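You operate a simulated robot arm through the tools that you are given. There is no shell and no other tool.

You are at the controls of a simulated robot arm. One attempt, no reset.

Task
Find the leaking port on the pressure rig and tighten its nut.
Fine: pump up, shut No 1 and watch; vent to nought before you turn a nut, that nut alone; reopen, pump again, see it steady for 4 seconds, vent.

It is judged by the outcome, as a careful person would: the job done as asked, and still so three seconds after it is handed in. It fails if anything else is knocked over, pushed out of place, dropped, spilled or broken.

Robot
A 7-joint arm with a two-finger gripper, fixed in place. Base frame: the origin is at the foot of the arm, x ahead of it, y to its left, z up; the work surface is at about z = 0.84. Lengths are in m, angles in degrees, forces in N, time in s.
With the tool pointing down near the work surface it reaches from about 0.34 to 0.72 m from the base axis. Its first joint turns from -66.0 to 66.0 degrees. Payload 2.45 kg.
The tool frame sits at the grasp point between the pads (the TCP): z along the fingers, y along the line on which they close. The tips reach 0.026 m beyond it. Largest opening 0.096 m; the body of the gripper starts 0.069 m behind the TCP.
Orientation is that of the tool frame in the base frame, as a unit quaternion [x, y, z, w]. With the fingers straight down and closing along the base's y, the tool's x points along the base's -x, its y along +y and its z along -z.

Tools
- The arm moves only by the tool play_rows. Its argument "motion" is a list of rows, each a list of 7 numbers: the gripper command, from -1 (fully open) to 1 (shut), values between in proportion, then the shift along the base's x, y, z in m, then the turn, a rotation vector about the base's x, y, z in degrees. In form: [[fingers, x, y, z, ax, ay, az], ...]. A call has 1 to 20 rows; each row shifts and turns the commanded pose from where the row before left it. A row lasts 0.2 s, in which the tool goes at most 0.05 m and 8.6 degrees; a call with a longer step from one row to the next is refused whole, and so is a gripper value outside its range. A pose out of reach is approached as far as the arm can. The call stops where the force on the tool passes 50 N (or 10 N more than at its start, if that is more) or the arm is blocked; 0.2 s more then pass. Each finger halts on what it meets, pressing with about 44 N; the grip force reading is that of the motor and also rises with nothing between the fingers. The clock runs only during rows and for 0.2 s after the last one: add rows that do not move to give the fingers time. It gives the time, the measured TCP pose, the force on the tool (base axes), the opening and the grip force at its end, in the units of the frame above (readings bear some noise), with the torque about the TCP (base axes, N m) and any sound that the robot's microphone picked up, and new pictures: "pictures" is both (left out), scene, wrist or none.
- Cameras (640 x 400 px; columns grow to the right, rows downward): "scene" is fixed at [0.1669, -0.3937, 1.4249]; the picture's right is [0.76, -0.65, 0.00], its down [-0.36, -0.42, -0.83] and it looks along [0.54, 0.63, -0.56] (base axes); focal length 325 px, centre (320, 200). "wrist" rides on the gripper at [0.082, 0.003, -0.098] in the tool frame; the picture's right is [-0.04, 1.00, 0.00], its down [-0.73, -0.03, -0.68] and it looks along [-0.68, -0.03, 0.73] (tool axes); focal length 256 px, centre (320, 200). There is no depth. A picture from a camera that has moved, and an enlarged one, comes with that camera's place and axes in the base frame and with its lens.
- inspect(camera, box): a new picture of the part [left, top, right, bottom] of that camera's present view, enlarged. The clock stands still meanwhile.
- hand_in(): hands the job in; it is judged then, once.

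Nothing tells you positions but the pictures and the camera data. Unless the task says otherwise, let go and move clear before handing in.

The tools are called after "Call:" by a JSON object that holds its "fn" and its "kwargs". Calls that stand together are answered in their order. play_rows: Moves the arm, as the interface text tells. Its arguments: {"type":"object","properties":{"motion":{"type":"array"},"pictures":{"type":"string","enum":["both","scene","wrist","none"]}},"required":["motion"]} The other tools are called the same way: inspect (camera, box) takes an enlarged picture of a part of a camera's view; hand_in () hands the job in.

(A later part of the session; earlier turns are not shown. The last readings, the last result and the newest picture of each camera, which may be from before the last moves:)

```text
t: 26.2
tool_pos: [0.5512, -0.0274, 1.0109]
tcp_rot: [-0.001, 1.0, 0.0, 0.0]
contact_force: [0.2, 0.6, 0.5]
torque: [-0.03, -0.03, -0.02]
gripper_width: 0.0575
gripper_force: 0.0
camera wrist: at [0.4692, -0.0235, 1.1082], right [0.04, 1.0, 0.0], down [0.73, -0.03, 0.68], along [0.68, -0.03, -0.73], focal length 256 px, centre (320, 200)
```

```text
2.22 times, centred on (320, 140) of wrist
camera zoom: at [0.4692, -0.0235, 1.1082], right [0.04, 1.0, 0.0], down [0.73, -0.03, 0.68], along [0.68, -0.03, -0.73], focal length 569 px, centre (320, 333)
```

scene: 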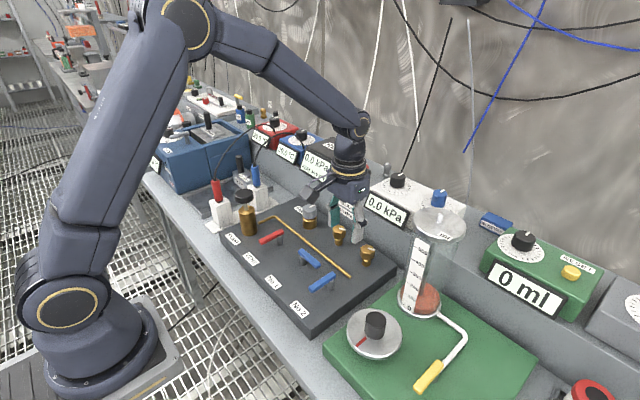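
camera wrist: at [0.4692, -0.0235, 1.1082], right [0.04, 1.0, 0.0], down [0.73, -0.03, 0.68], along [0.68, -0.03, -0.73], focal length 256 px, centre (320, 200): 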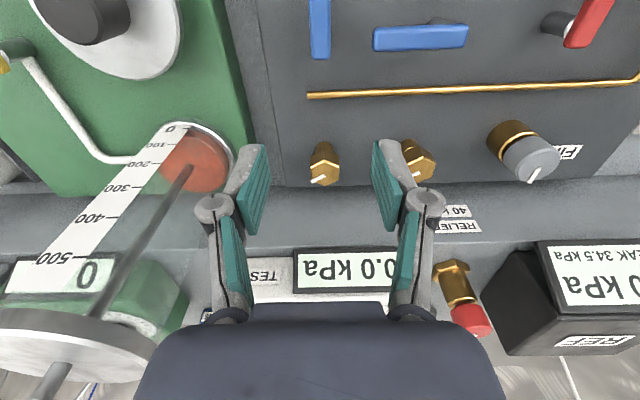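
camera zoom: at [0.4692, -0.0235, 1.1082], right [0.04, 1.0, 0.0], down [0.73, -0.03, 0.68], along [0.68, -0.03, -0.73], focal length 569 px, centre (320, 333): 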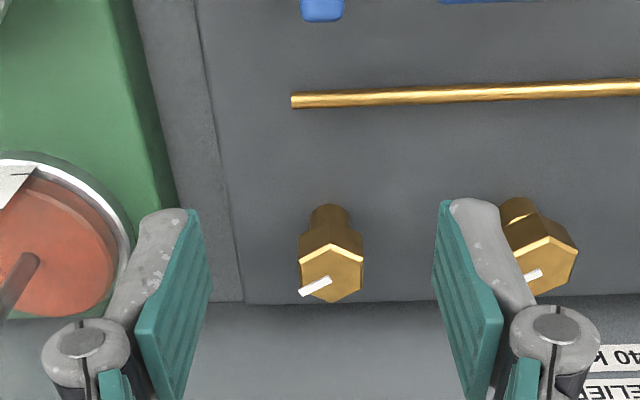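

Both meters read 0.0 kPa with VENT open, so the rig is vented. Nut No 2 is at about (0.632, -0.0255), roughly 29 mm across flats, with two flats apparently facing ±y. I'll zoom in to check its orientation.

Call:
{"fn": "inspect", "kwargs": {"camera": "wrist", "box": [290, 130, 370, 190]}}

Call:
{"fn": "inspect", "kwargs": {"camera": "scene", "box": [320, 215, 400, 285]}}

```text
6.67 times, centred on (330, 160) of wrist
camera zoom: at [0.4692, -0.0235, 1.1082], right [0.04, 1.0, 0.0], down [0.73, -0.03, 0.68], along [0.68, -0.03, -0.73], focal length 1707 px, centre (253, 467)
```

zoom: 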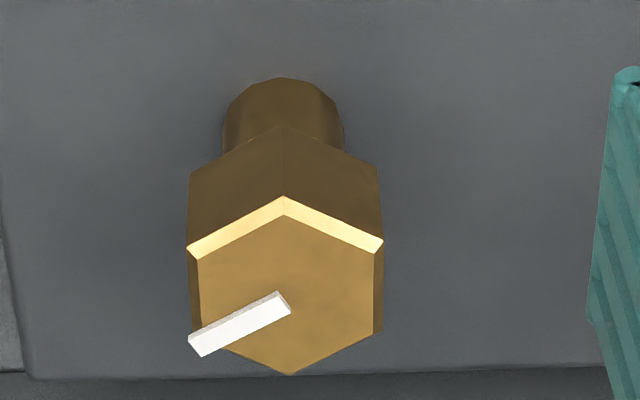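

```text
5.71 times, centred on (360, 250) of scene
camera zoom: at [0.1669, -0.3937, 1.4249], right [0.76, -0.65, 0.0], down [-0.36, -0.42, -0.83], along [0.54, 0.63, -0.56], focal length 1857 px, centre (91, -86)
```

zoom: 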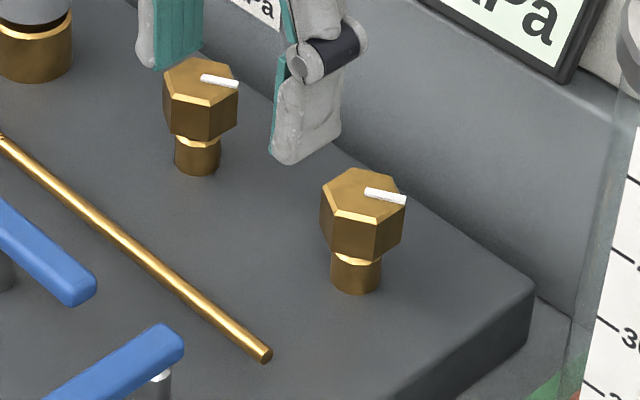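

Nut No 2's flats do face ±y to within a degree or two, so the default closing axis suits it. I'll move above the nut with the fingers part open and check alignment.

Call:
{"fn": "play_rows", "kwargs": {"motion": [[-0.2, 0.0405, 0.0003, 0, 0, 0, 0], [-0.2, 0.0405, 0.0002, 0, 0, 0, 0], [-0.2, 0, 0, -0.04, 0, 0, 0], [-0.2, 0, 0, -0.03, 0, 0, 0], [-0.2, 0, 0, 0, 0, 0, 0]], "pictures": "both"}}

Call:
{"fn": "inspect", "kwargs": {"camera": "wrist", "box": [220, 50, 420, 230]}}

Call:
{"fn": "inspect", "kwargs": {"camera": "scene", "box": [300, 190, 420, 290]}}

```text
t: 27.4
tool_pos: [0.6309, -0.026, 0.9389]
tcp_rot: [0.0, 1.0, 0.0, 0.0]
contact_force: [-0.2, 0.1, -0.1]
torque: [-0.01, -0.01, 0.01]
gripper_width: 0.0574
gripper_force: 0.0
camera wrist: at [0.5491, -0.0221, 1.037], right [0.04, 1.0, 0.0], down [0.73, -0.03, 0.68], along [0.68, -0.03, -0.73], focal length 256 px, centre (320, 200)
```

scene: 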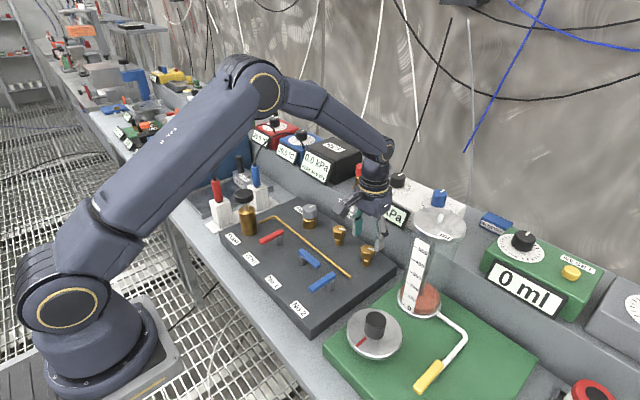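
wrist: 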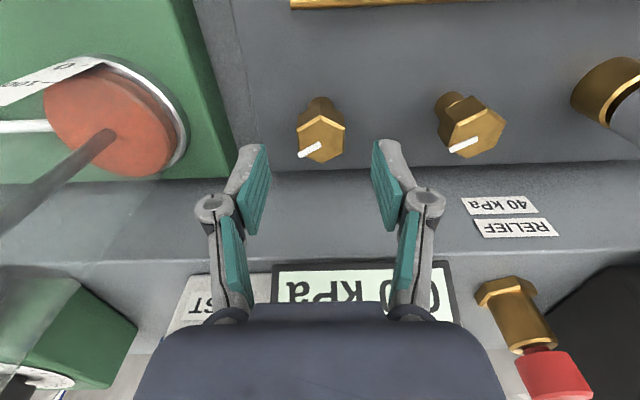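

```text
2.22 times, centred on (320, 140) of wrist
camera zoom: at [0.5491, -0.0221, 1.037], right [0.04, 1.0, 0.0], down [0.73, -0.03, 0.68], along [0.68, -0.03, -0.73], focal length 569 px, centre (320, 333)
```

zoom: 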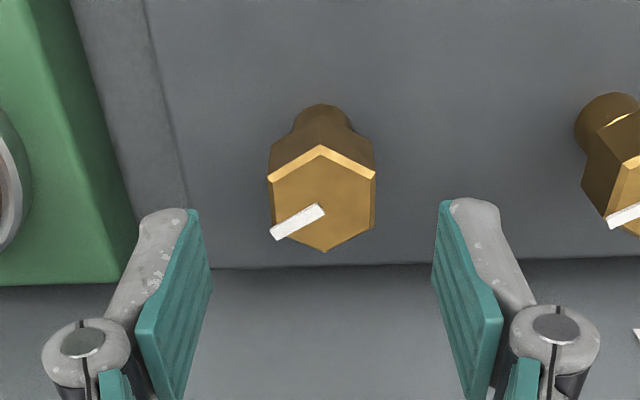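

```text
4.00 times, centred on (360, 240) of scene
camera zoom: at [0.1669, -0.3937, 1.4249], right [0.76, -0.65, 0.0], down [-0.36, -0.42, -0.83], along [0.54, 0.63, -0.56], focal length 1300 px, centre (160, 40)
```

zoom: 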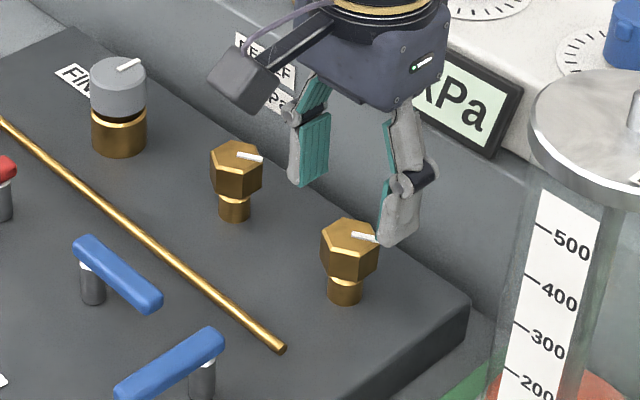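

Alignment is good: the nut centre is at (0.631, -0.025) with its head from about z 0.862 to 0.890. I'll descend to z≈0.879 and close gently on the flats.

Call:
{"fn": "play_rows", "kwargs": {"motion": [[-0.2, 0, 0.0005, -0.03, 0, 0, 0], [-0.2, 0, 0, -0.02, 0, 0, 0], [-0.2, 0, 0, -0.01, 0, 0, 0], [0.2, 0, 0, 0, 0, 0, 0], [0.6, 0, 0, 0, 0, 0, 0], [1, 0, 0, 0, 0, 0, 0], [1, 0, 0, 0, 0, 0, 0], [1, 0, 0, 0, 0, 0, 0]], "pictures": "both"}}

Call:
{"fn": "inspect", "kwargs": {"camera": "wrist", "box": [220, 50, 420, 230]}}

Call:
{"fn": "inspect", "kwargs": {"camera": "scene", "box": [300, 190, 420, 290]}}

```text
t: 29.2
tool_pos: [0.633, -0.0238, 0.8783]
tcp_rot: [0.0, 1.0, 0.0, 0.001]
contact_force: [1.5, -3.0, -4.8]
torque: [-0.02, -0.19, 0.0]
gripper_width: 0.0346
gripper_force: 44.8
camera wrist: at [0.551, -0.0215, 0.9771], right [0.04, 1.0, 0.0], down [0.73, -0.03, 0.68], along [0.68, -0.03, -0.73], focal length 256 px, centre (320, 200)
```

scene: 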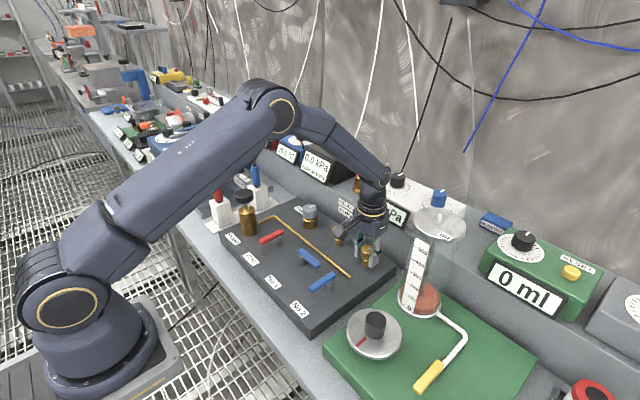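
wrist: 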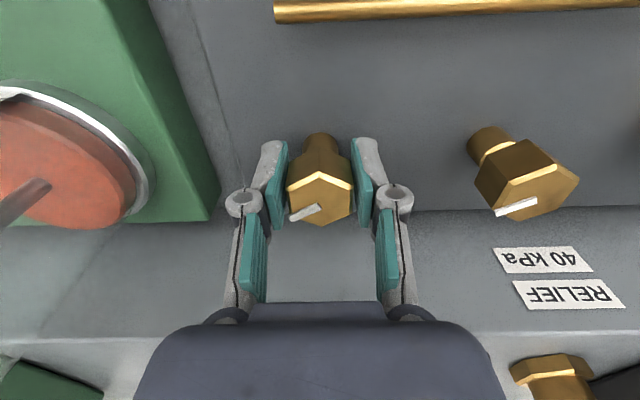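

```text
2.22 times, centred on (320, 140) of wrist
camera zoom: at [0.551, -0.0215, 0.9771], right [0.04, 1.0, 0.0], down [0.73, -0.03, 0.68], along [0.68, -0.03, -0.73], focal length 569 px, centre (320, 333)
```

zoom: 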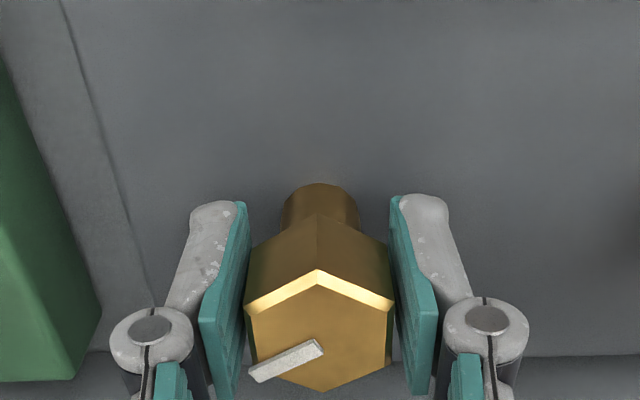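

```text
4.00 times, centred on (360, 240) of scene
camera zoom: at [0.1671, -0.3937, 1.4248], right [0.76, -0.65, 0.0], down [-0.36, -0.42, -0.83], along [0.54, 0.63, -0.56], focal length 1300 px, centre (160, 40)
```

zoom: 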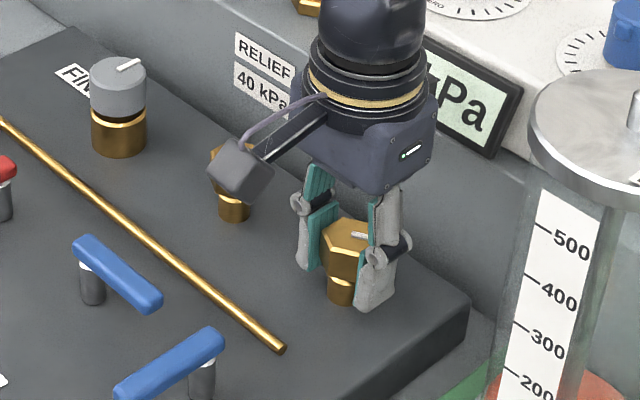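

The fingers have closed on the nut at 34.6 mm width with 45 N grip. I'll turn clockwise as seen from above (negative z) a little at first and check that the mark moves with the tool.

Call:
{"fn": "play_rows", "kwargs": {"motion": [[1, 0, 0, 0, 0, 0, -6], [1, 0, 0, 0, 0, 0, -7], [1, 0, 0, 0, 0, 0, -7]], "pictures": "both"}}

Call:
{"fn": "inspect", "kwargs": {"camera": "wrist", "box": [220, 50, 420, 230]}}

Call:
{"fn": "inspect", "kwargs": {"camera": "scene", "box": [300, 190, 420, 290]}}

```text
t: 30.0
tool_pos: [0.6324, -0.0242, 0.8793]
tcp_rot: [0.175, 0.985, 0.0, 0.0]
contact_force: [6.3, 1.4, -20.0]
torque: [-0.35, -1.14, 0.06]
gripper_width: 0.0346
gripper_force: 45.0
camera wrist: at [0.5573, 0.0069, 0.9772], right [0.38, 0.92, 0.0], down [0.68, -0.28, 0.68], along [0.63, -0.26, -0.73], focal length 256 px, centre (320, 200)
```

scene: 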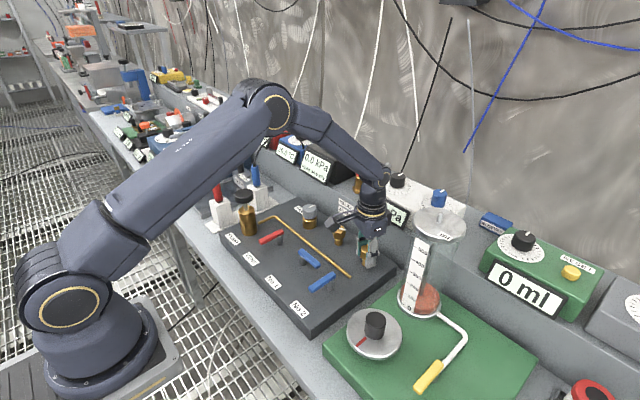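
wrist: 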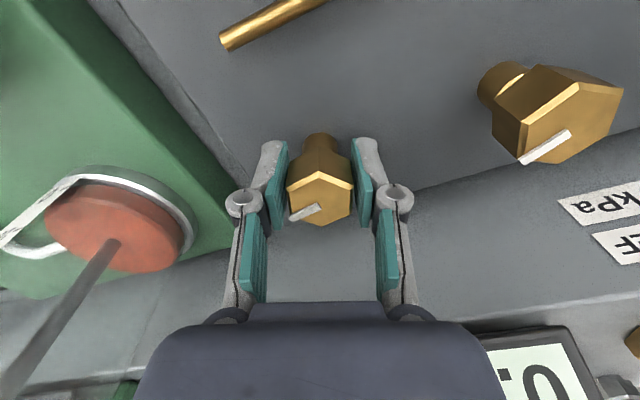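

```text
2.22 times, centred on (320, 140) of wrist
camera zoom: at [0.5573, 0.0069, 0.9772], right [0.38, 0.92, 0.0], down [0.68, -0.28, 0.68], along [0.63, -0.26, -0.73], focal length 569 px, centre (320, 333)
```

zoom: 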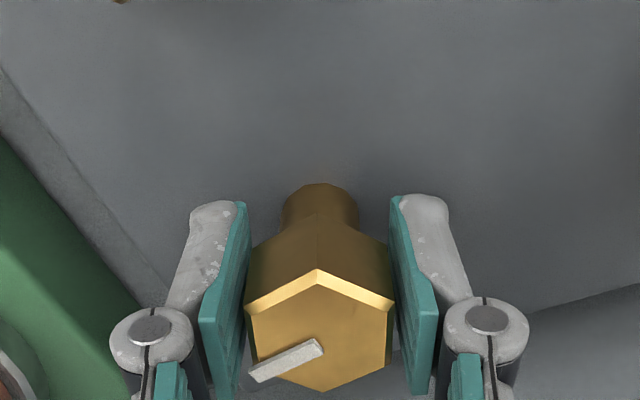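

```text
4.00 times, centred on (360, 240) of scene
camera zoom: at [0.1675, -0.3936, 1.4248], right [0.76, -0.65, 0.0], down [-0.36, -0.42, -0.83], along [0.54, 0.63, -0.56], focal length 1300 px, centre (160, 40)
```

zoom: 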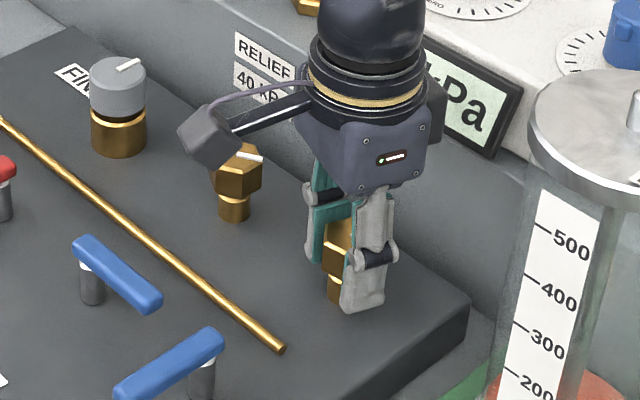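

The nut is turning with the gripper, its mark fixed relative to the fingers, at low torque about z. The tool is being pulled down slightly, so I'll keep turning clockwise while easing down a touch.

Call:
{"fn": "play_rows", "kwargs": {"motion": [[1, 0, 0, -0.0005, 0, 0, -7], [1, 0, 0, -0.0003, 0, 0, -7], [1, 0, 0, -0.0002, 0, 0, -7]], "pictures": "both"}}

Call:
{"fn": "inspect", "kwargs": {"camera": "wrist", "box": [220, 50, 420, 230]}}

```text
t: 30.8
tool_pos: [0.6334, -0.0243, 0.8795]
tcp_rot: [0.351, 0.936, 0.0, 0.001]
contact_force: [6.9, 3.0, -4.2]
torque: [-0.35, -0.42, 0.0]
gripper_width: 0.0343
gripper_force: 45.0
camera wrist: at [0.5736, 0.0326, 0.9771], right [0.69, 0.73, 0.0], down [0.53, -0.5, 0.68], along [0.49, -0.47, -0.73], focal length 256 px, centre (320, 200)
```

scene: 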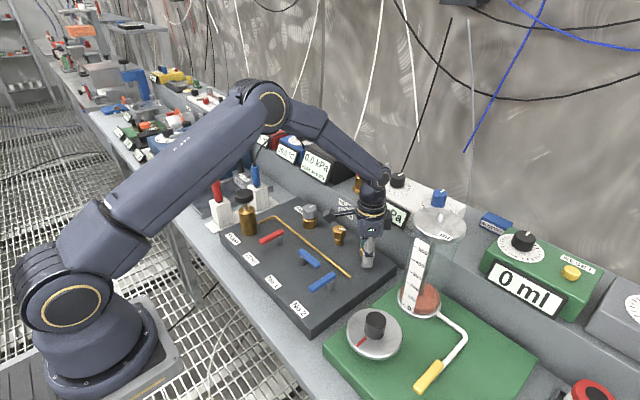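
wrist: 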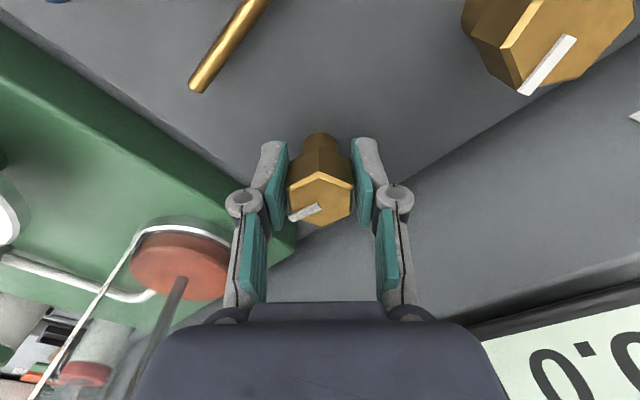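

```text
2.22 times, centred on (320, 140) of wrist
camera zoom: at [0.5736, 0.0326, 0.9771], right [0.69, 0.73, 0.0], down [0.53, -0.5, 0.68], along [0.49, -0.47, -0.73], focal length 569 px, centre (320, 333)
```

zoom: 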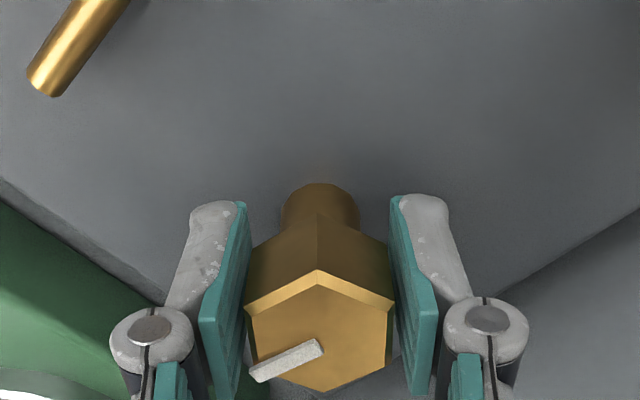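

Forces relaxed after that, 41° turned so far and still no resistance about z. I'll continue clockwise.

Call:
{"fn": "play_rows", "kwargs": {"motion": [[1, 0, 0, -0.0001, 0, 0, -7], [1, 0, 0, -0.0001, 0, 0, -7], [1, 0, 0, -0.0001, 0, 0, -7]], "pictures": "wrist"}}

Call:
{"fn": "inspect", "kwargs": {"camera": "wrist", "box": [220, 50, 420, 230]}}

```text
t: 31.6
tool_pos: [0.6348, -0.0234, 0.8792]
tcp_rot: [0.517, 0.856, 0.002, 0.0]
contact_force: [14.0, 11.1, 6.2]
torque: [0.2, -0.11, 0.04]
gripper_width: 0.0347
gripper_force: 45.0
camera wrist: at [0.5978, 0.0504, 0.9771], right [0.9, 0.43, 0.01], down [0.31, -0.66, 0.68], along [0.3, -0.61, -0.73], focal length 256 px, centre (320, 200)
```

wrist: 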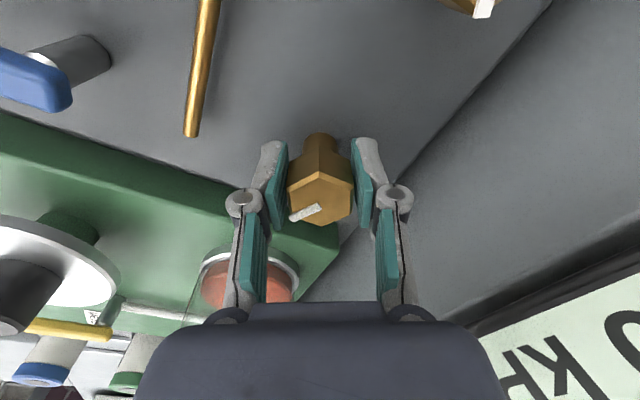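

```text
2.22 times, centred on (320, 140) of wrist
camera zoom: at [0.5978, 0.0504, 0.9771], right [0.9, 0.43, 0.01], down [0.31, -0.66, 0.68], along [0.3, -0.61, -0.73], focal length 569 px, centre (320, 333)
```

zoom: 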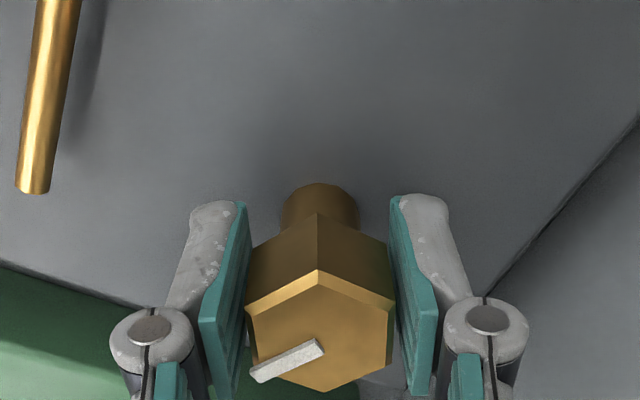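

62° turned with still little torque about z, and a mild side load as the nut centres in the grip. I'll shift a millimetre to relieve it and keep turning.

Call:
{"fn": "play_rows", "kwargs": {"motion": [[1, 0.0005, 0.0004, 0, 0, 0, -7], [1, 0.0003, 0.0003, 0, 0, 0, -7], [1, 0.0002, 0.0001, 0, 0, 0, -7]], "pictures": "both"}}

Call:
{"fn": "inspect", "kwargs": {"camera": "wrist", "box": [220, 50, 420, 230]}}

Call:
{"fn": "inspect", "kwargs": {"camera": "scene", "box": [300, 150, 460, 290]}}

```text
t: 32.4
tool_pos: [0.6347, -0.0216, 0.8796]
tcp_rot: [0.663, 0.749, 0.002, 0.002]
contact_force: [18.9, 15.1, 11.0]
torque: [-0.58, -0.42, 0.07]
gripper_width: 0.0346
gripper_force: 44.9
camera wrist: at [0.6272, 0.0585, 0.9771], right [1.0, 0.08, 0.01], down [0.06, -0.73, 0.68], along [0.06, -0.68, -0.73], focal length 256 px, centre (320, 200)
```

scene: 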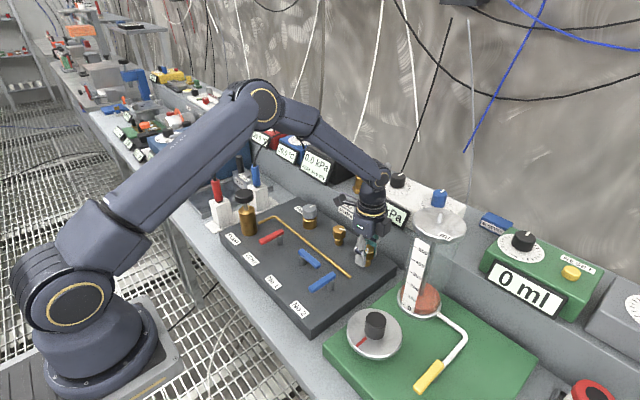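
wrist: 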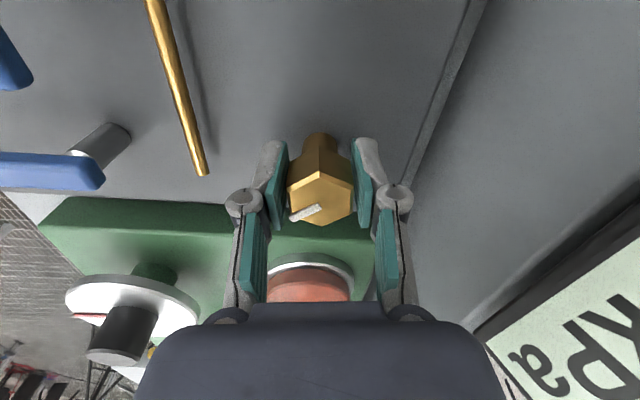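

```text
2.22 times, centred on (320, 140) of wrist
camera zoom: at [0.6272, 0.0585, 0.9771], right [1.0, 0.08, 0.01], down [0.06, -0.73, 0.68], along [0.06, -0.68, -0.73], focal length 569 px, centre (320, 333)
```

zoom: 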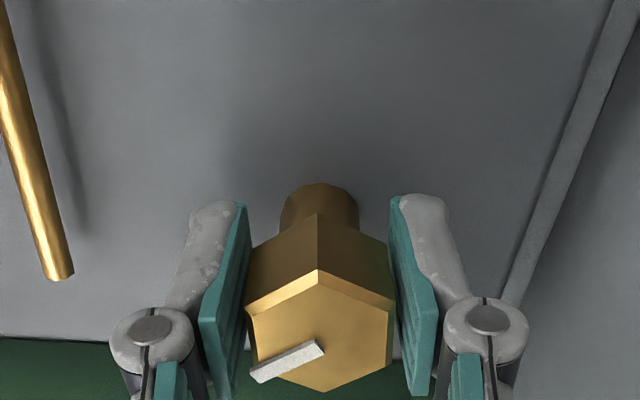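

```text
2.86 times, centred on (380, 220) of scene
camera zoom: at [0.1671, -0.3933, 1.425], right [0.76, -0.65, 0.0], down [-0.36, -0.42, -0.83], along [0.54, 0.63, -0.56], focal length 929 px, centre (149, 143)
```

zoom: 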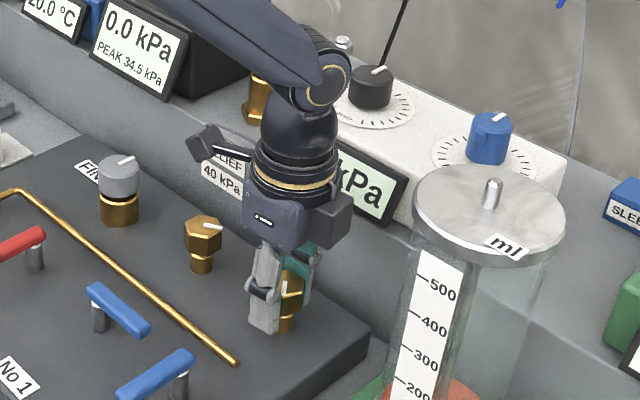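

83° turned and the nut has followed throughout, but a side load is building because my grip is about 3 mm off its axis at roughly (0.6355, -0.0245). I'll release, re-centre and turn the open gripper back 120° (two hex faces) for another bite.

Call:
{"fn": "play_rows", "kwargs": {"motion": [[-0.2, 0, 0, 0, 0, 0, 0], [-0.2, 0, 0, 0, 0, 0, 0], [-0.2, 0.0012, -0.0002, 0, 0, 0, 4], [-0.2, 0.0013, -0.0001, 0, 0, 0, 8], [-0.2, 0, 0, 0, 0, 0, 8], [-0.2, 0, 0, 0, 0, 0, 8], [-0.2, 0, 0, 0, 0, 0, 8], [-0.2, 0, 0, 0, 0, 0, 8], [-0.2, 0, 0, 0, 0, 0, 8], [-0.2, 0, 0, 0, 0, 0, 8], [-0.2, 0, 0, 0, 0, 0, 8], [-0.2, 0, 0, 0, 0, 0, 8], [-0.2, 0, 0, 0, 0, 0, 8]], "pictures": "both"}}

Call:
{"fn": "inspect", "kwargs": {"camera": "wrist", "box": [220, 50, 420, 230]}}

Call:
{"fn": "inspect", "kwargs": {"camera": "scene", "box": [300, 150, 460, 290]}}

```text
t: 35.2
tool_pos: [0.6352, -0.023, 0.8786]
tcp_rot: [-0.01, 1.0, 0.0, 0.0]
contact_force: [0.0, 0.5, 0.4]
torque: [0.02, 0.01, -0.01]
gripper_width: 0.0575
gripper_force: 0.0
camera wrist: at [0.5536, -0.0224, 0.9763], right [0.02, 1.0, 0.0], down [0.73, -0.02, 0.68], along [0.68, -0.01, -0.73], focal length 256 px, centre (320, 200)
```

scene: 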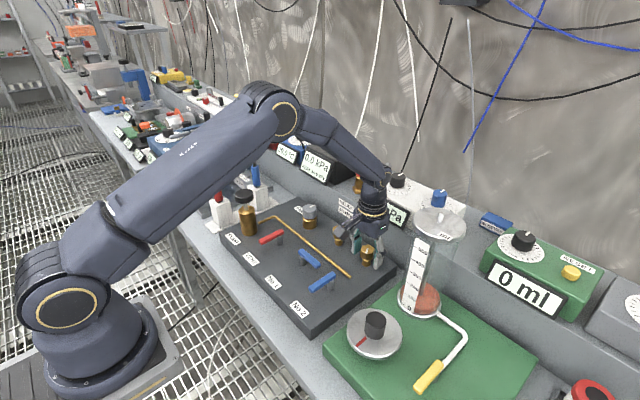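
wrist: 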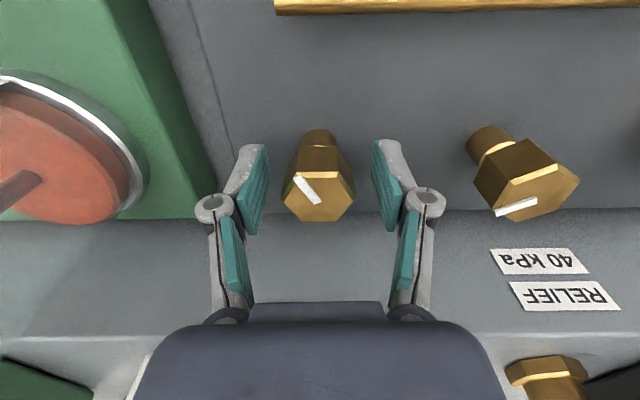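

```text
2.22 times, centred on (320, 140) of wrist
camera zoom: at [0.5536, -0.0224, 0.9763], right [0.02, 1.0, 0.0], down [0.73, -0.02, 0.68], along [0.68, -0.01, -0.73], focal length 569 px, centre (320, 333)
```

zoom: 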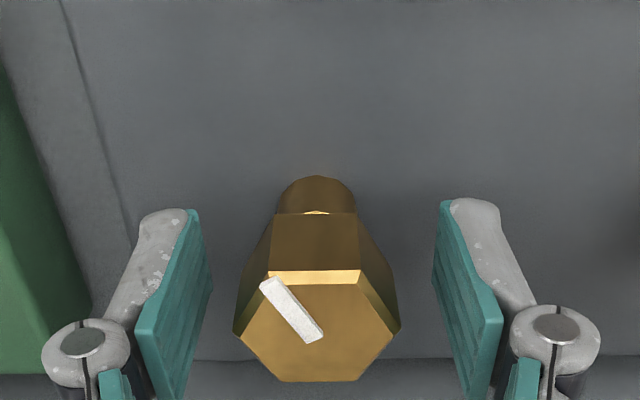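

```text
2.86 times, centred on (380, 220) of scene
camera zoom: at [0.1669, -0.3937, 1.4249], right [0.76, -0.65, 0.0], down [-0.36, -0.42, -0.83], along [0.54, 0.63, -0.56], focal length 929 px, centre (149, 143)
```

zoom: 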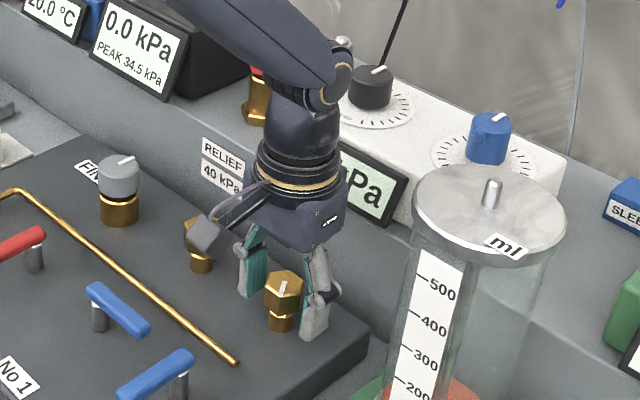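

The nut's mark has clearly moved round about 83°. The open gripper needs 36° more to line up with the next pair of flats, after which I'll close again.

Call:
{"fn": "play_rows", "kwargs": {"motion": [[-0.2, 0, 0, 0, 0, 0, 8], [-0.2, 0, 0, 0, 0, 0, 8], [-0.2, 0, 0, 0, 0, 0, 8], [-0.2, 0, 0, 0, 0, 0, 8], [-0.2, 0, -0.0008, 0, 0, 0, 4], [-0.2, 0, 0, 0, 0, 0, 0]], "pictures": "both"}}

Call:
{"fn": "inspect", "kwargs": {"camera": "wrist", "box": [220, 50, 420, 230]}}

Call:
{"fn": "inspect", "kwargs": {"camera": "scene", "box": [300, 150, 460, 290]}}

```text
t: 36.6
tool_pos: [0.635, -0.0256, 0.8779]
tcp_rot: [-0.317, 0.948, 0.0, 0.0]
contact_force: [0.1, -0.9, -0.5]
torque: [-0.01, -0.01, 0.02]
gripper_width: 0.0577
gripper_force: 0.0
camera wrist: at [0.5676, -0.0719, 0.9757], right [-0.57, 0.82, 0.0], down [0.6, 0.42, 0.68], along [0.56, 0.39, -0.73], focal length 256 px, centre (320, 200)
```

scene: 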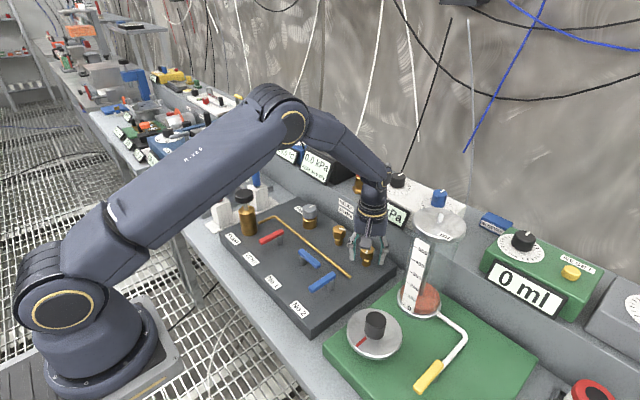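
wrist: 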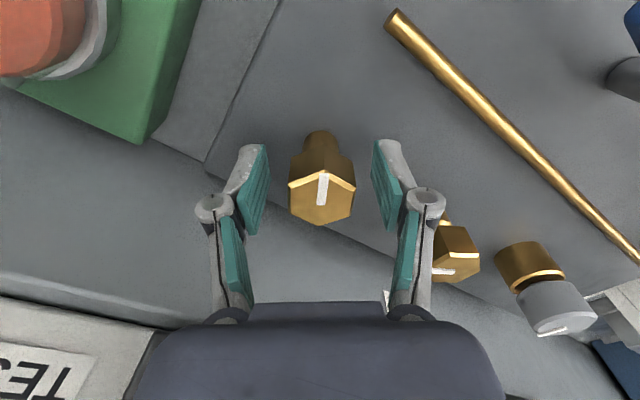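

```text
2.22 times, centred on (320, 140) of wrist
camera zoom: at [0.5676, -0.0719, 0.9757], right [-0.57, 0.82, 0.0], down [0.6, 0.42, 0.68], along [0.56, 0.39, -0.73], focal length 569 px, centre (320, 333)
```

zoom: 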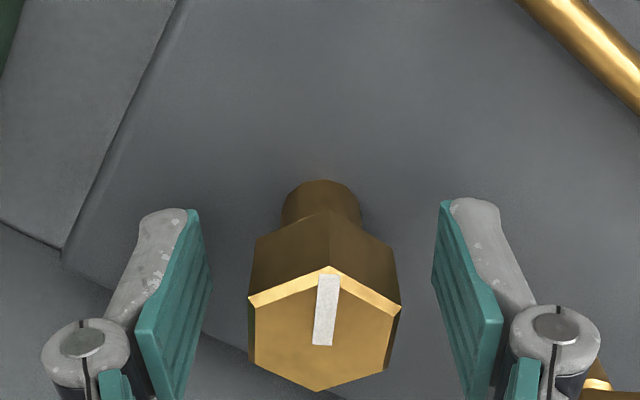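

```text
2.86 times, centred on (380, 220) of scene
camera zoom: at [0.1669, -0.3937, 1.4249], right [0.76, -0.65, 0.0], down [-0.36, -0.42, -0.83], along [0.54, 0.63, -0.56], focal length 929 px, centre (149, 143)
```

zoom: 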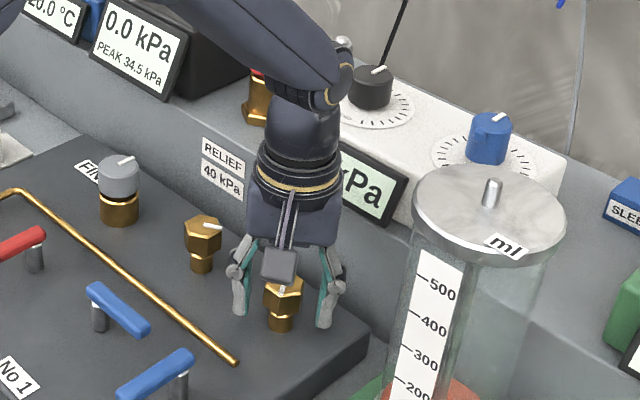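

The flats are nearly aligned, with the nut about 5° clockwise of the pads. I'll trim the tool by -5°, close, then take the first part of the second bite.

Call:
{"fn": "play_rows", "kwargs": {"motion": [[-0.2, 0, 0, 0, 0, 0, -5], [0.2, 0, 0, 0, 0, 0, 0], [0.6, 0, 0, 0, 0, 0, 0], [1, 0, 0, 0, 0, 0, 0], [1, 0, 0, 0, 0, 0, 0], [1, 0, 0, 0, 0, 0, 0]], "pictures": "none"}}

Call:
{"fn": "inspect", "kwargs": {"camera": "wrist", "box": [220, 50, 420, 230]}}

```text
t: 38.0
tool_pos: [0.635, -0.0254, 0.8782]
tcp_rot: [-0.276, 0.961, 0.0, 0.001]
contact_force: [-3.0, 3.0, 3.0]
torque: [0.0, 0.18, 0.0]
gripper_width: 0.0345
gripper_force: 45.0
```

```text
2.22 times, centred on (320, 140) of wrist
camera zoom: at [0.5635, -0.0655, 0.9759], right [-0.5, 0.87, 0.0], down [0.64, 0.36, 0.68], along [0.59, 0.34, -0.73], focal length 569 px, centre (320, 333)
```

zoom: 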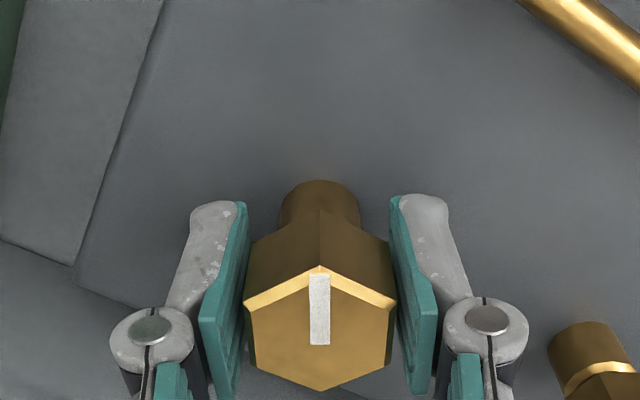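

The grip is square on the flats with the mark pointing straight between the pads. I'll turn clockwise in short steps, watching the torque about z.

Call:
{"fn": "play_rows", "kwargs": {"motion": [[1, 0, 0, 0, 0, 0, -7], [1, 0, 0, 0, 0, 0, -7], [1, 0, 0, 0, 0, 0, -7], [1, 0, 0, 0, 0, 0, -7]], "pictures": "none"}}

Call:
{"fn": "inspect", "kwargs": {"camera": "wrist", "box": [220, 50, 420, 230]}}

```text
t: 39.0
tool_pos: [0.6347, -0.0262, 0.8771]
tcp_rot: [-0.034, 0.999, 0.0, 0.0]
contact_force: [-1.9, 5.9, -4.2]
torque: [0.06, -0.02, 0.74]
gripper_width: 0.0349
gripper_force: 45.2
```

```text
2.22 times, centred on (320, 140) of wrist
camera zoom: at [0.5526, -0.0273, 0.9755], right [-0.03, 1.0, 0.0], down [0.73, 0.02, 0.68], along [0.68, 0.02, -0.73], focal length 569 px, centre (320, 333)
```

zoom: 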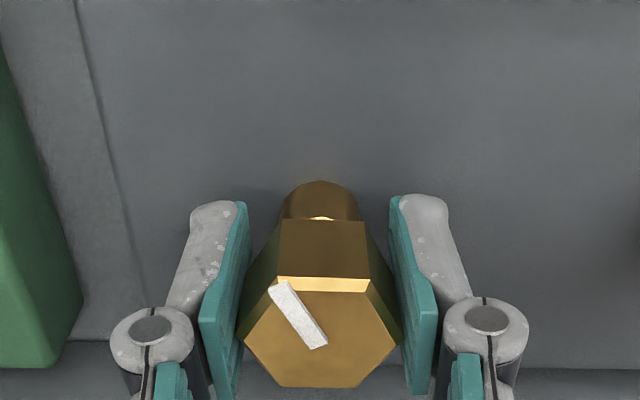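

The gripper turned 28° but the nut stayed put with 0.74 N m resisting, so it is up against its stop after about 90° and tight. I'll open the fingers without turning back and rise straight up clear.

Call:
{"fn": "play_rows", "kwargs": {"motion": [[0.2, 0, 0, 0, 0, 0, 0], [-0.2, 0, 0, 0, 0, 0, 0], [-0.2, 0, 0, 0, 0, 0, 0], [-0.2, 0, 0, 0.03, 0, 0, 0], [-0.2, 0, 0, 0.04, 0, 0, 0], [-0.2, 0, 0, 0.03, 0, 0, -4]], "pictures": "both"}}

Call:
{"fn": "inspect", "kwargs": {"camera": "wrist", "box": [260, 80, 400, 200]}}

Call:
{"fn": "inspect", "kwargs": {"camera": "scene", "box": [220, 130, 420, 320]}}

```text
t: 40.4
tool_pos: [0.6345, -0.0248, 0.9809]
tcp_rot: [0.0, 1.0, 0.0, 0.001]
contact_force: [0.5, -0.4, 0.3]
torque: [-0.01, -0.01, 0.02]
gripper_width: 0.0575
gripper_force: 0.2
camera wrist: at [0.5531, -0.0212, 1.0785], right [0.04, 1.0, 0.0], down [0.73, -0.03, 0.68], along [0.68, -0.03, -0.73], focal length 256 px, centre (320, 200)
```

scene: 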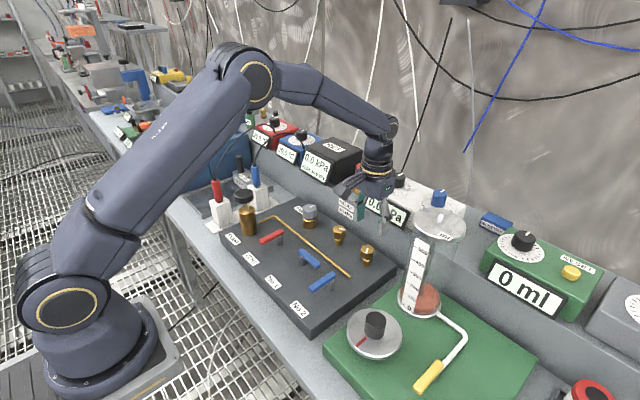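
wrist: 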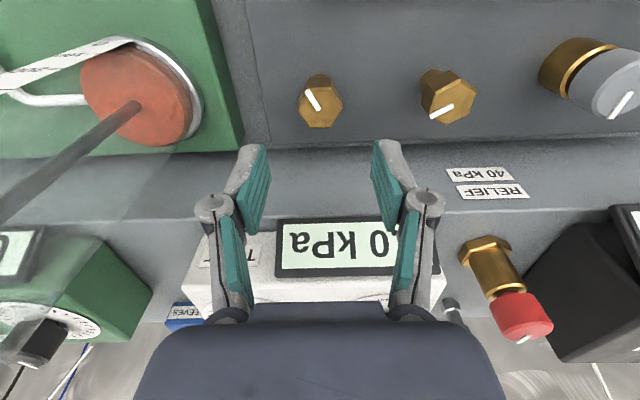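

```text
3.33 times, centred on (330, 140) of wrist
camera zoom: at [0.5531, -0.0212, 1.0785], right [0.04, 1.0, 0.0], down [0.73, -0.03, 0.68], along [0.68, -0.03, -0.73], focal length 853 px, centre (287, 400)
```

zoom: 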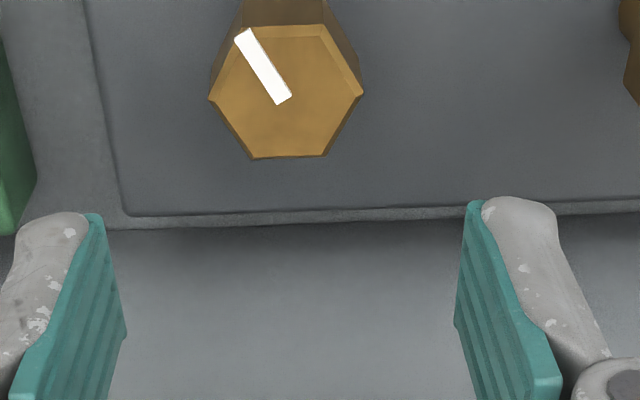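

```text
2.11 times, centred on (320, 225) of scene
camera zoom: at [0.1669, -0.3937, 1.4249], right [0.76, -0.65, 0.0], down [-0.36, -0.42, -0.83], along [0.54, 0.63, -0.56], focal length 684 px, centre (320, 147)
```

zoom: 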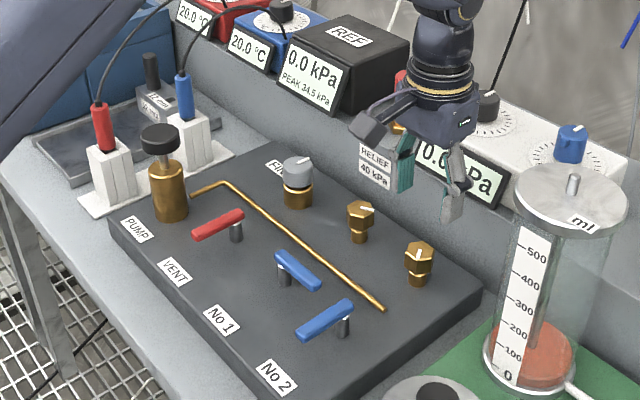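

Nut 2's mark now sits about 90° on from where it began, nut 1 is untouched, and the rig reads 0.0. Next I'll shut the fingers and go to the +x side of the No 1 handle to reopen it.

Call:
{"fn": "play_rows", "kwargs": {"motion": [[1, -0.0308, 0.0184, 0, 0, 0, 0], [1, -0.0308, 0.0184, 0, 0, 0, 0], [1, -0.0309, 0.0185, 0, 0, 0, 0], [1, 0, 0, -0.02, 0, 0, 0], [1, 0, 0, -0.03, 0, 0, 0], [1, 0, 0, 0, 0, 0, 0]], "pictures": "wrist"}}

Call:
{"fn": "inspect", "kwargs": {"camera": "wrist", "box": [160, 20, 480, 220]}}

```text
t: 41.8
tool_pos: [0.5416, 0.0318, 0.9269]
tcp_rot: [-0.001, 1.0, 0.001, 0.0]
contact_force: [0.2, -0.9, 0.1]
torque: [-0.04, 0.02, 0.01]
gripper_width: 0.0
gripper_force: 28.2
camera wrist: at [0.4594, 0.0356, 1.0267], right [0.04, 1.0, 0.0], down [0.73, -0.03, 0.68], along [0.68, -0.03, -0.73], focal length 256 px, centre (320, 200)
```

wrist: 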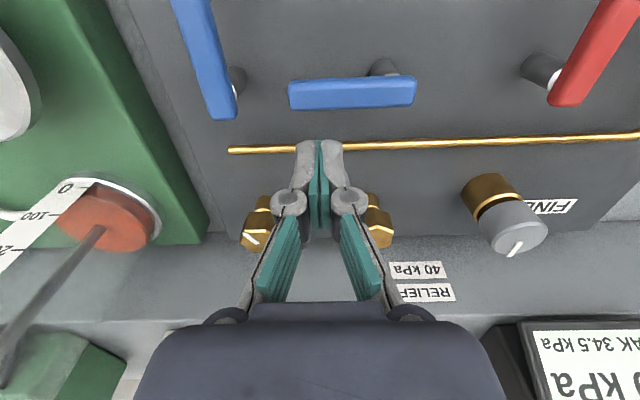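

```text
2.00 times, centred on (320, 120) of wrist
camera zoom: at [0.4594, 0.0356, 1.0267], right [0.04, 1.0, 0.0], down [0.73, -0.03, 0.68], along [0.68, -0.03, -0.73], focal length 512 px, centre (320, 360)
```

zoom: 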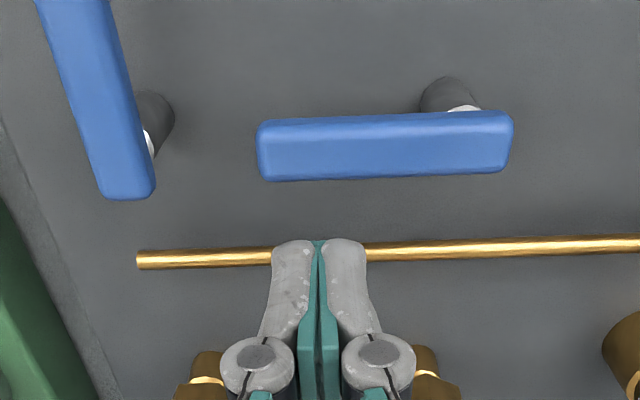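

The position matches what worked for VENT. I'll lower and swing No 1 from -y back to -x.

Call:
{"fn": "play_rows", "kwargs": {"motion": [[1, 0, 0, -0.03, 0, 0, 0], [1, 0, 0, -0.0187, 0, 0, 0], [1, -0.009, -0.0005, 0, 0, 0, 0], [1, -0.0082, -0.0022, 0, 0, 0, 0], [1, -0.0081, -0.0023, 0, 0, 0, 0], [1, -0.0092, 0.0012, 0, 0, 0, 0], [1, -0.0091, 0.0013, 0, 0, 0, 0], [1, -0.0088, 0.0059, 0, 0, 0, 0], [1, -0.0087, 0.0059, 0, 0, 0, 0], [1, -0.0055, 0.0085, 0, 0, 0, 0], [1, -0.0054, 0.0085, 0, 0, 0, 0]], "pictures": "both"}}

Call:
{"fn": "inspect", "kwargs": {"camera": "scene", "box": [220, 130, 420, 320]}}

Call:
{"fn": "inspect", "kwargs": {"camera": "wrist", "box": [160, 50, 480, 250]}}

```text
t: 44.2
tool_pos: [0.4731, 0.0524, 0.8802]
tcp_rot: [0.004, 1.0, -0.001, 0.001]
contact_force: [10.2, -19.3, 0.1]
torque: [0.12, 0.07, -0.17]
gripper_width: 0.0
gripper_force: 28.3
camera wrist: at [0.3904, 0.0566, 0.977], right [0.05, 1.0, 0.0], down [0.73, -0.03, 0.68], along [0.68, -0.03, -0.73], focal length 256 px, centre (320, 200)
```

scene: 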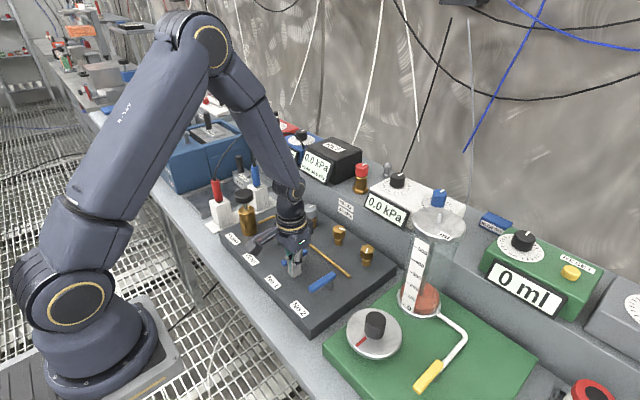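
wrist: 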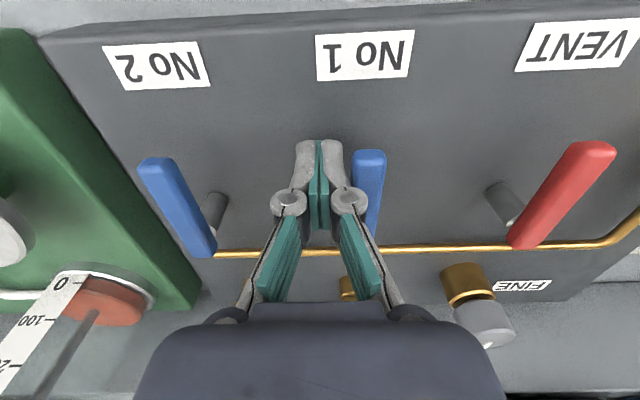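

```text
2.11 times, centred on (320, 225) of scene
camera zoom: at [0.1672, -0.3942, 1.4247], right [0.76, -0.65, 0.0], down [-0.36, -0.42, -0.83], along [0.54, 0.63, -0.56], focal length 684 px, centre (320, 147)
```

zoom: 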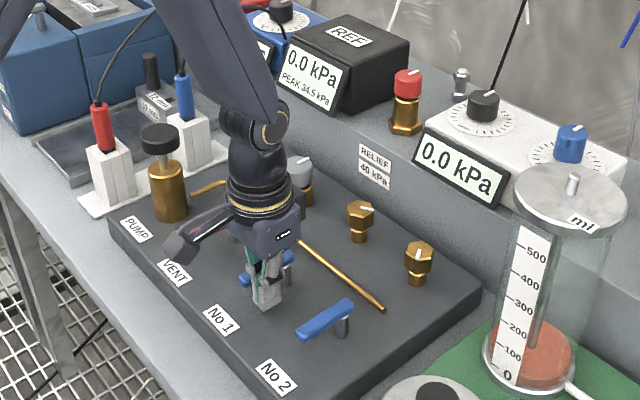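

```text
2.00 times, centred on (320, 150) of wrist
camera zoom: at [0.3904, 0.0566, 0.977], right [0.05, 1.0, 0.0], down [0.73, -0.03, 0.68], along [0.68, -0.03, -0.73], focal length 512 px, centre (320, 300)
```

zoom: 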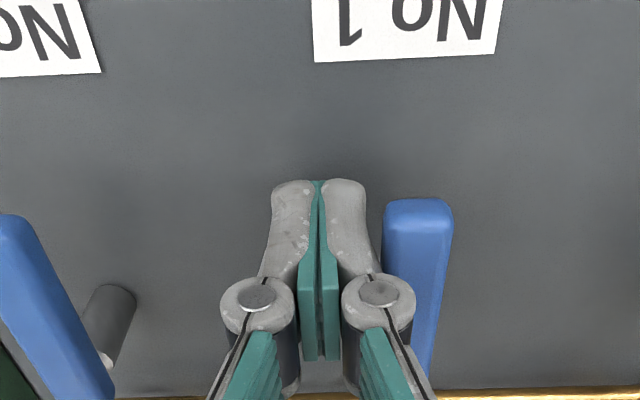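

No 1 is fully open again against its -x stop, with VENT still open and 0.0 kPa showing. For VENT I'll avoid the tall pump by straddling the red handle with slightly open fingers first, so I'm backing off and moving above it.

Call:
{"fn": "play_rows", "kwargs": {"motion": [[1, 0, -0.015, 0, 0, 0, 0], [1, 0, 0, 0.035, 0, 0, 0], [1, 0, 0, 0.04, 0, 0, 0], [0.0625, -0.001, 0.0452, 0, 0, 0, 0], [0.0625, -0.001, 0.0452, 0, 0, 0, 0], [0.0625, 0, 0.0453, 0, 0, 0, 0], [0.0625, 0, 0, -0.02, 0, 0, 0], [0.0625, 0, 0, 0, 0, 0, 0]], "pictures": "both"}}

Call:
{"fn": "inspect", "kwargs": {"camera": "wrist", "box": [160, 50, 480, 250]}}

Call:
{"fn": "inspect", "kwargs": {"camera": "scene", "box": [190, 130, 390, 320]}}

```text
t: 46.0
tool_pos: [0.468, 0.1748, 0.9339]
tcp_rot: [0.0, 1.0, 0.0, 0.0]
contact_force: [0.0, -0.5, 0.1]
torque: [-0.02, 0.02, 0.0]
gripper_width: 0.0452
gripper_force: 0.0
camera wrist: at [0.3867, 0.1788, 1.0323], right [0.04, 1.0, 0.0], down [0.73, -0.03, 0.68], along [0.68, -0.03, -0.73], focal length 256 px, centre (320, 200)
```

scene: 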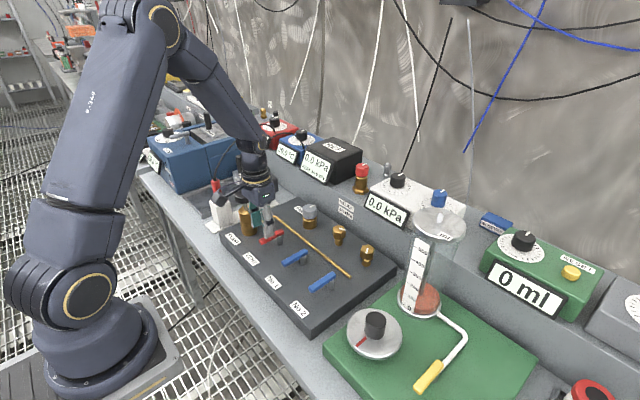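
wrist: 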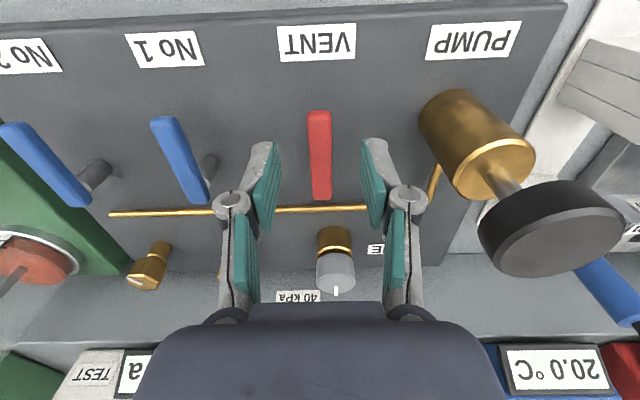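

```text
2.00 times, centred on (320, 150) of wrist
camera zoom: at [0.3867, 0.1788, 1.0323], right [0.04, 1.0, 0.0], down [0.73, -0.03, 0.68], along [0.68, -0.03, -0.73], focal length 512 px, centre (320, 300)
```

zoom: 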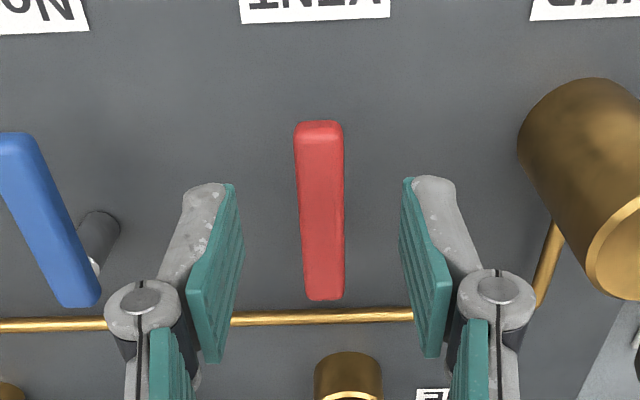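

```text
2.11 times, centred on (290, 225) of scene
camera zoom: at [0.167, -0.3936, 1.4249], right [0.76, -0.65, 0.0], down [-0.36, -0.42, -0.83], along [0.54, 0.63, -0.56], focal length 684 px, centre (383, 147)
```

zoom: 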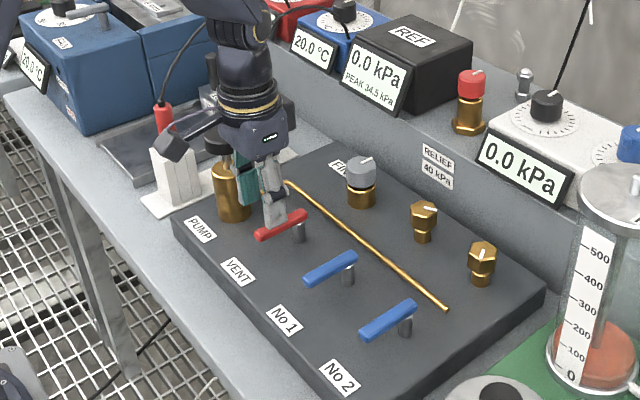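

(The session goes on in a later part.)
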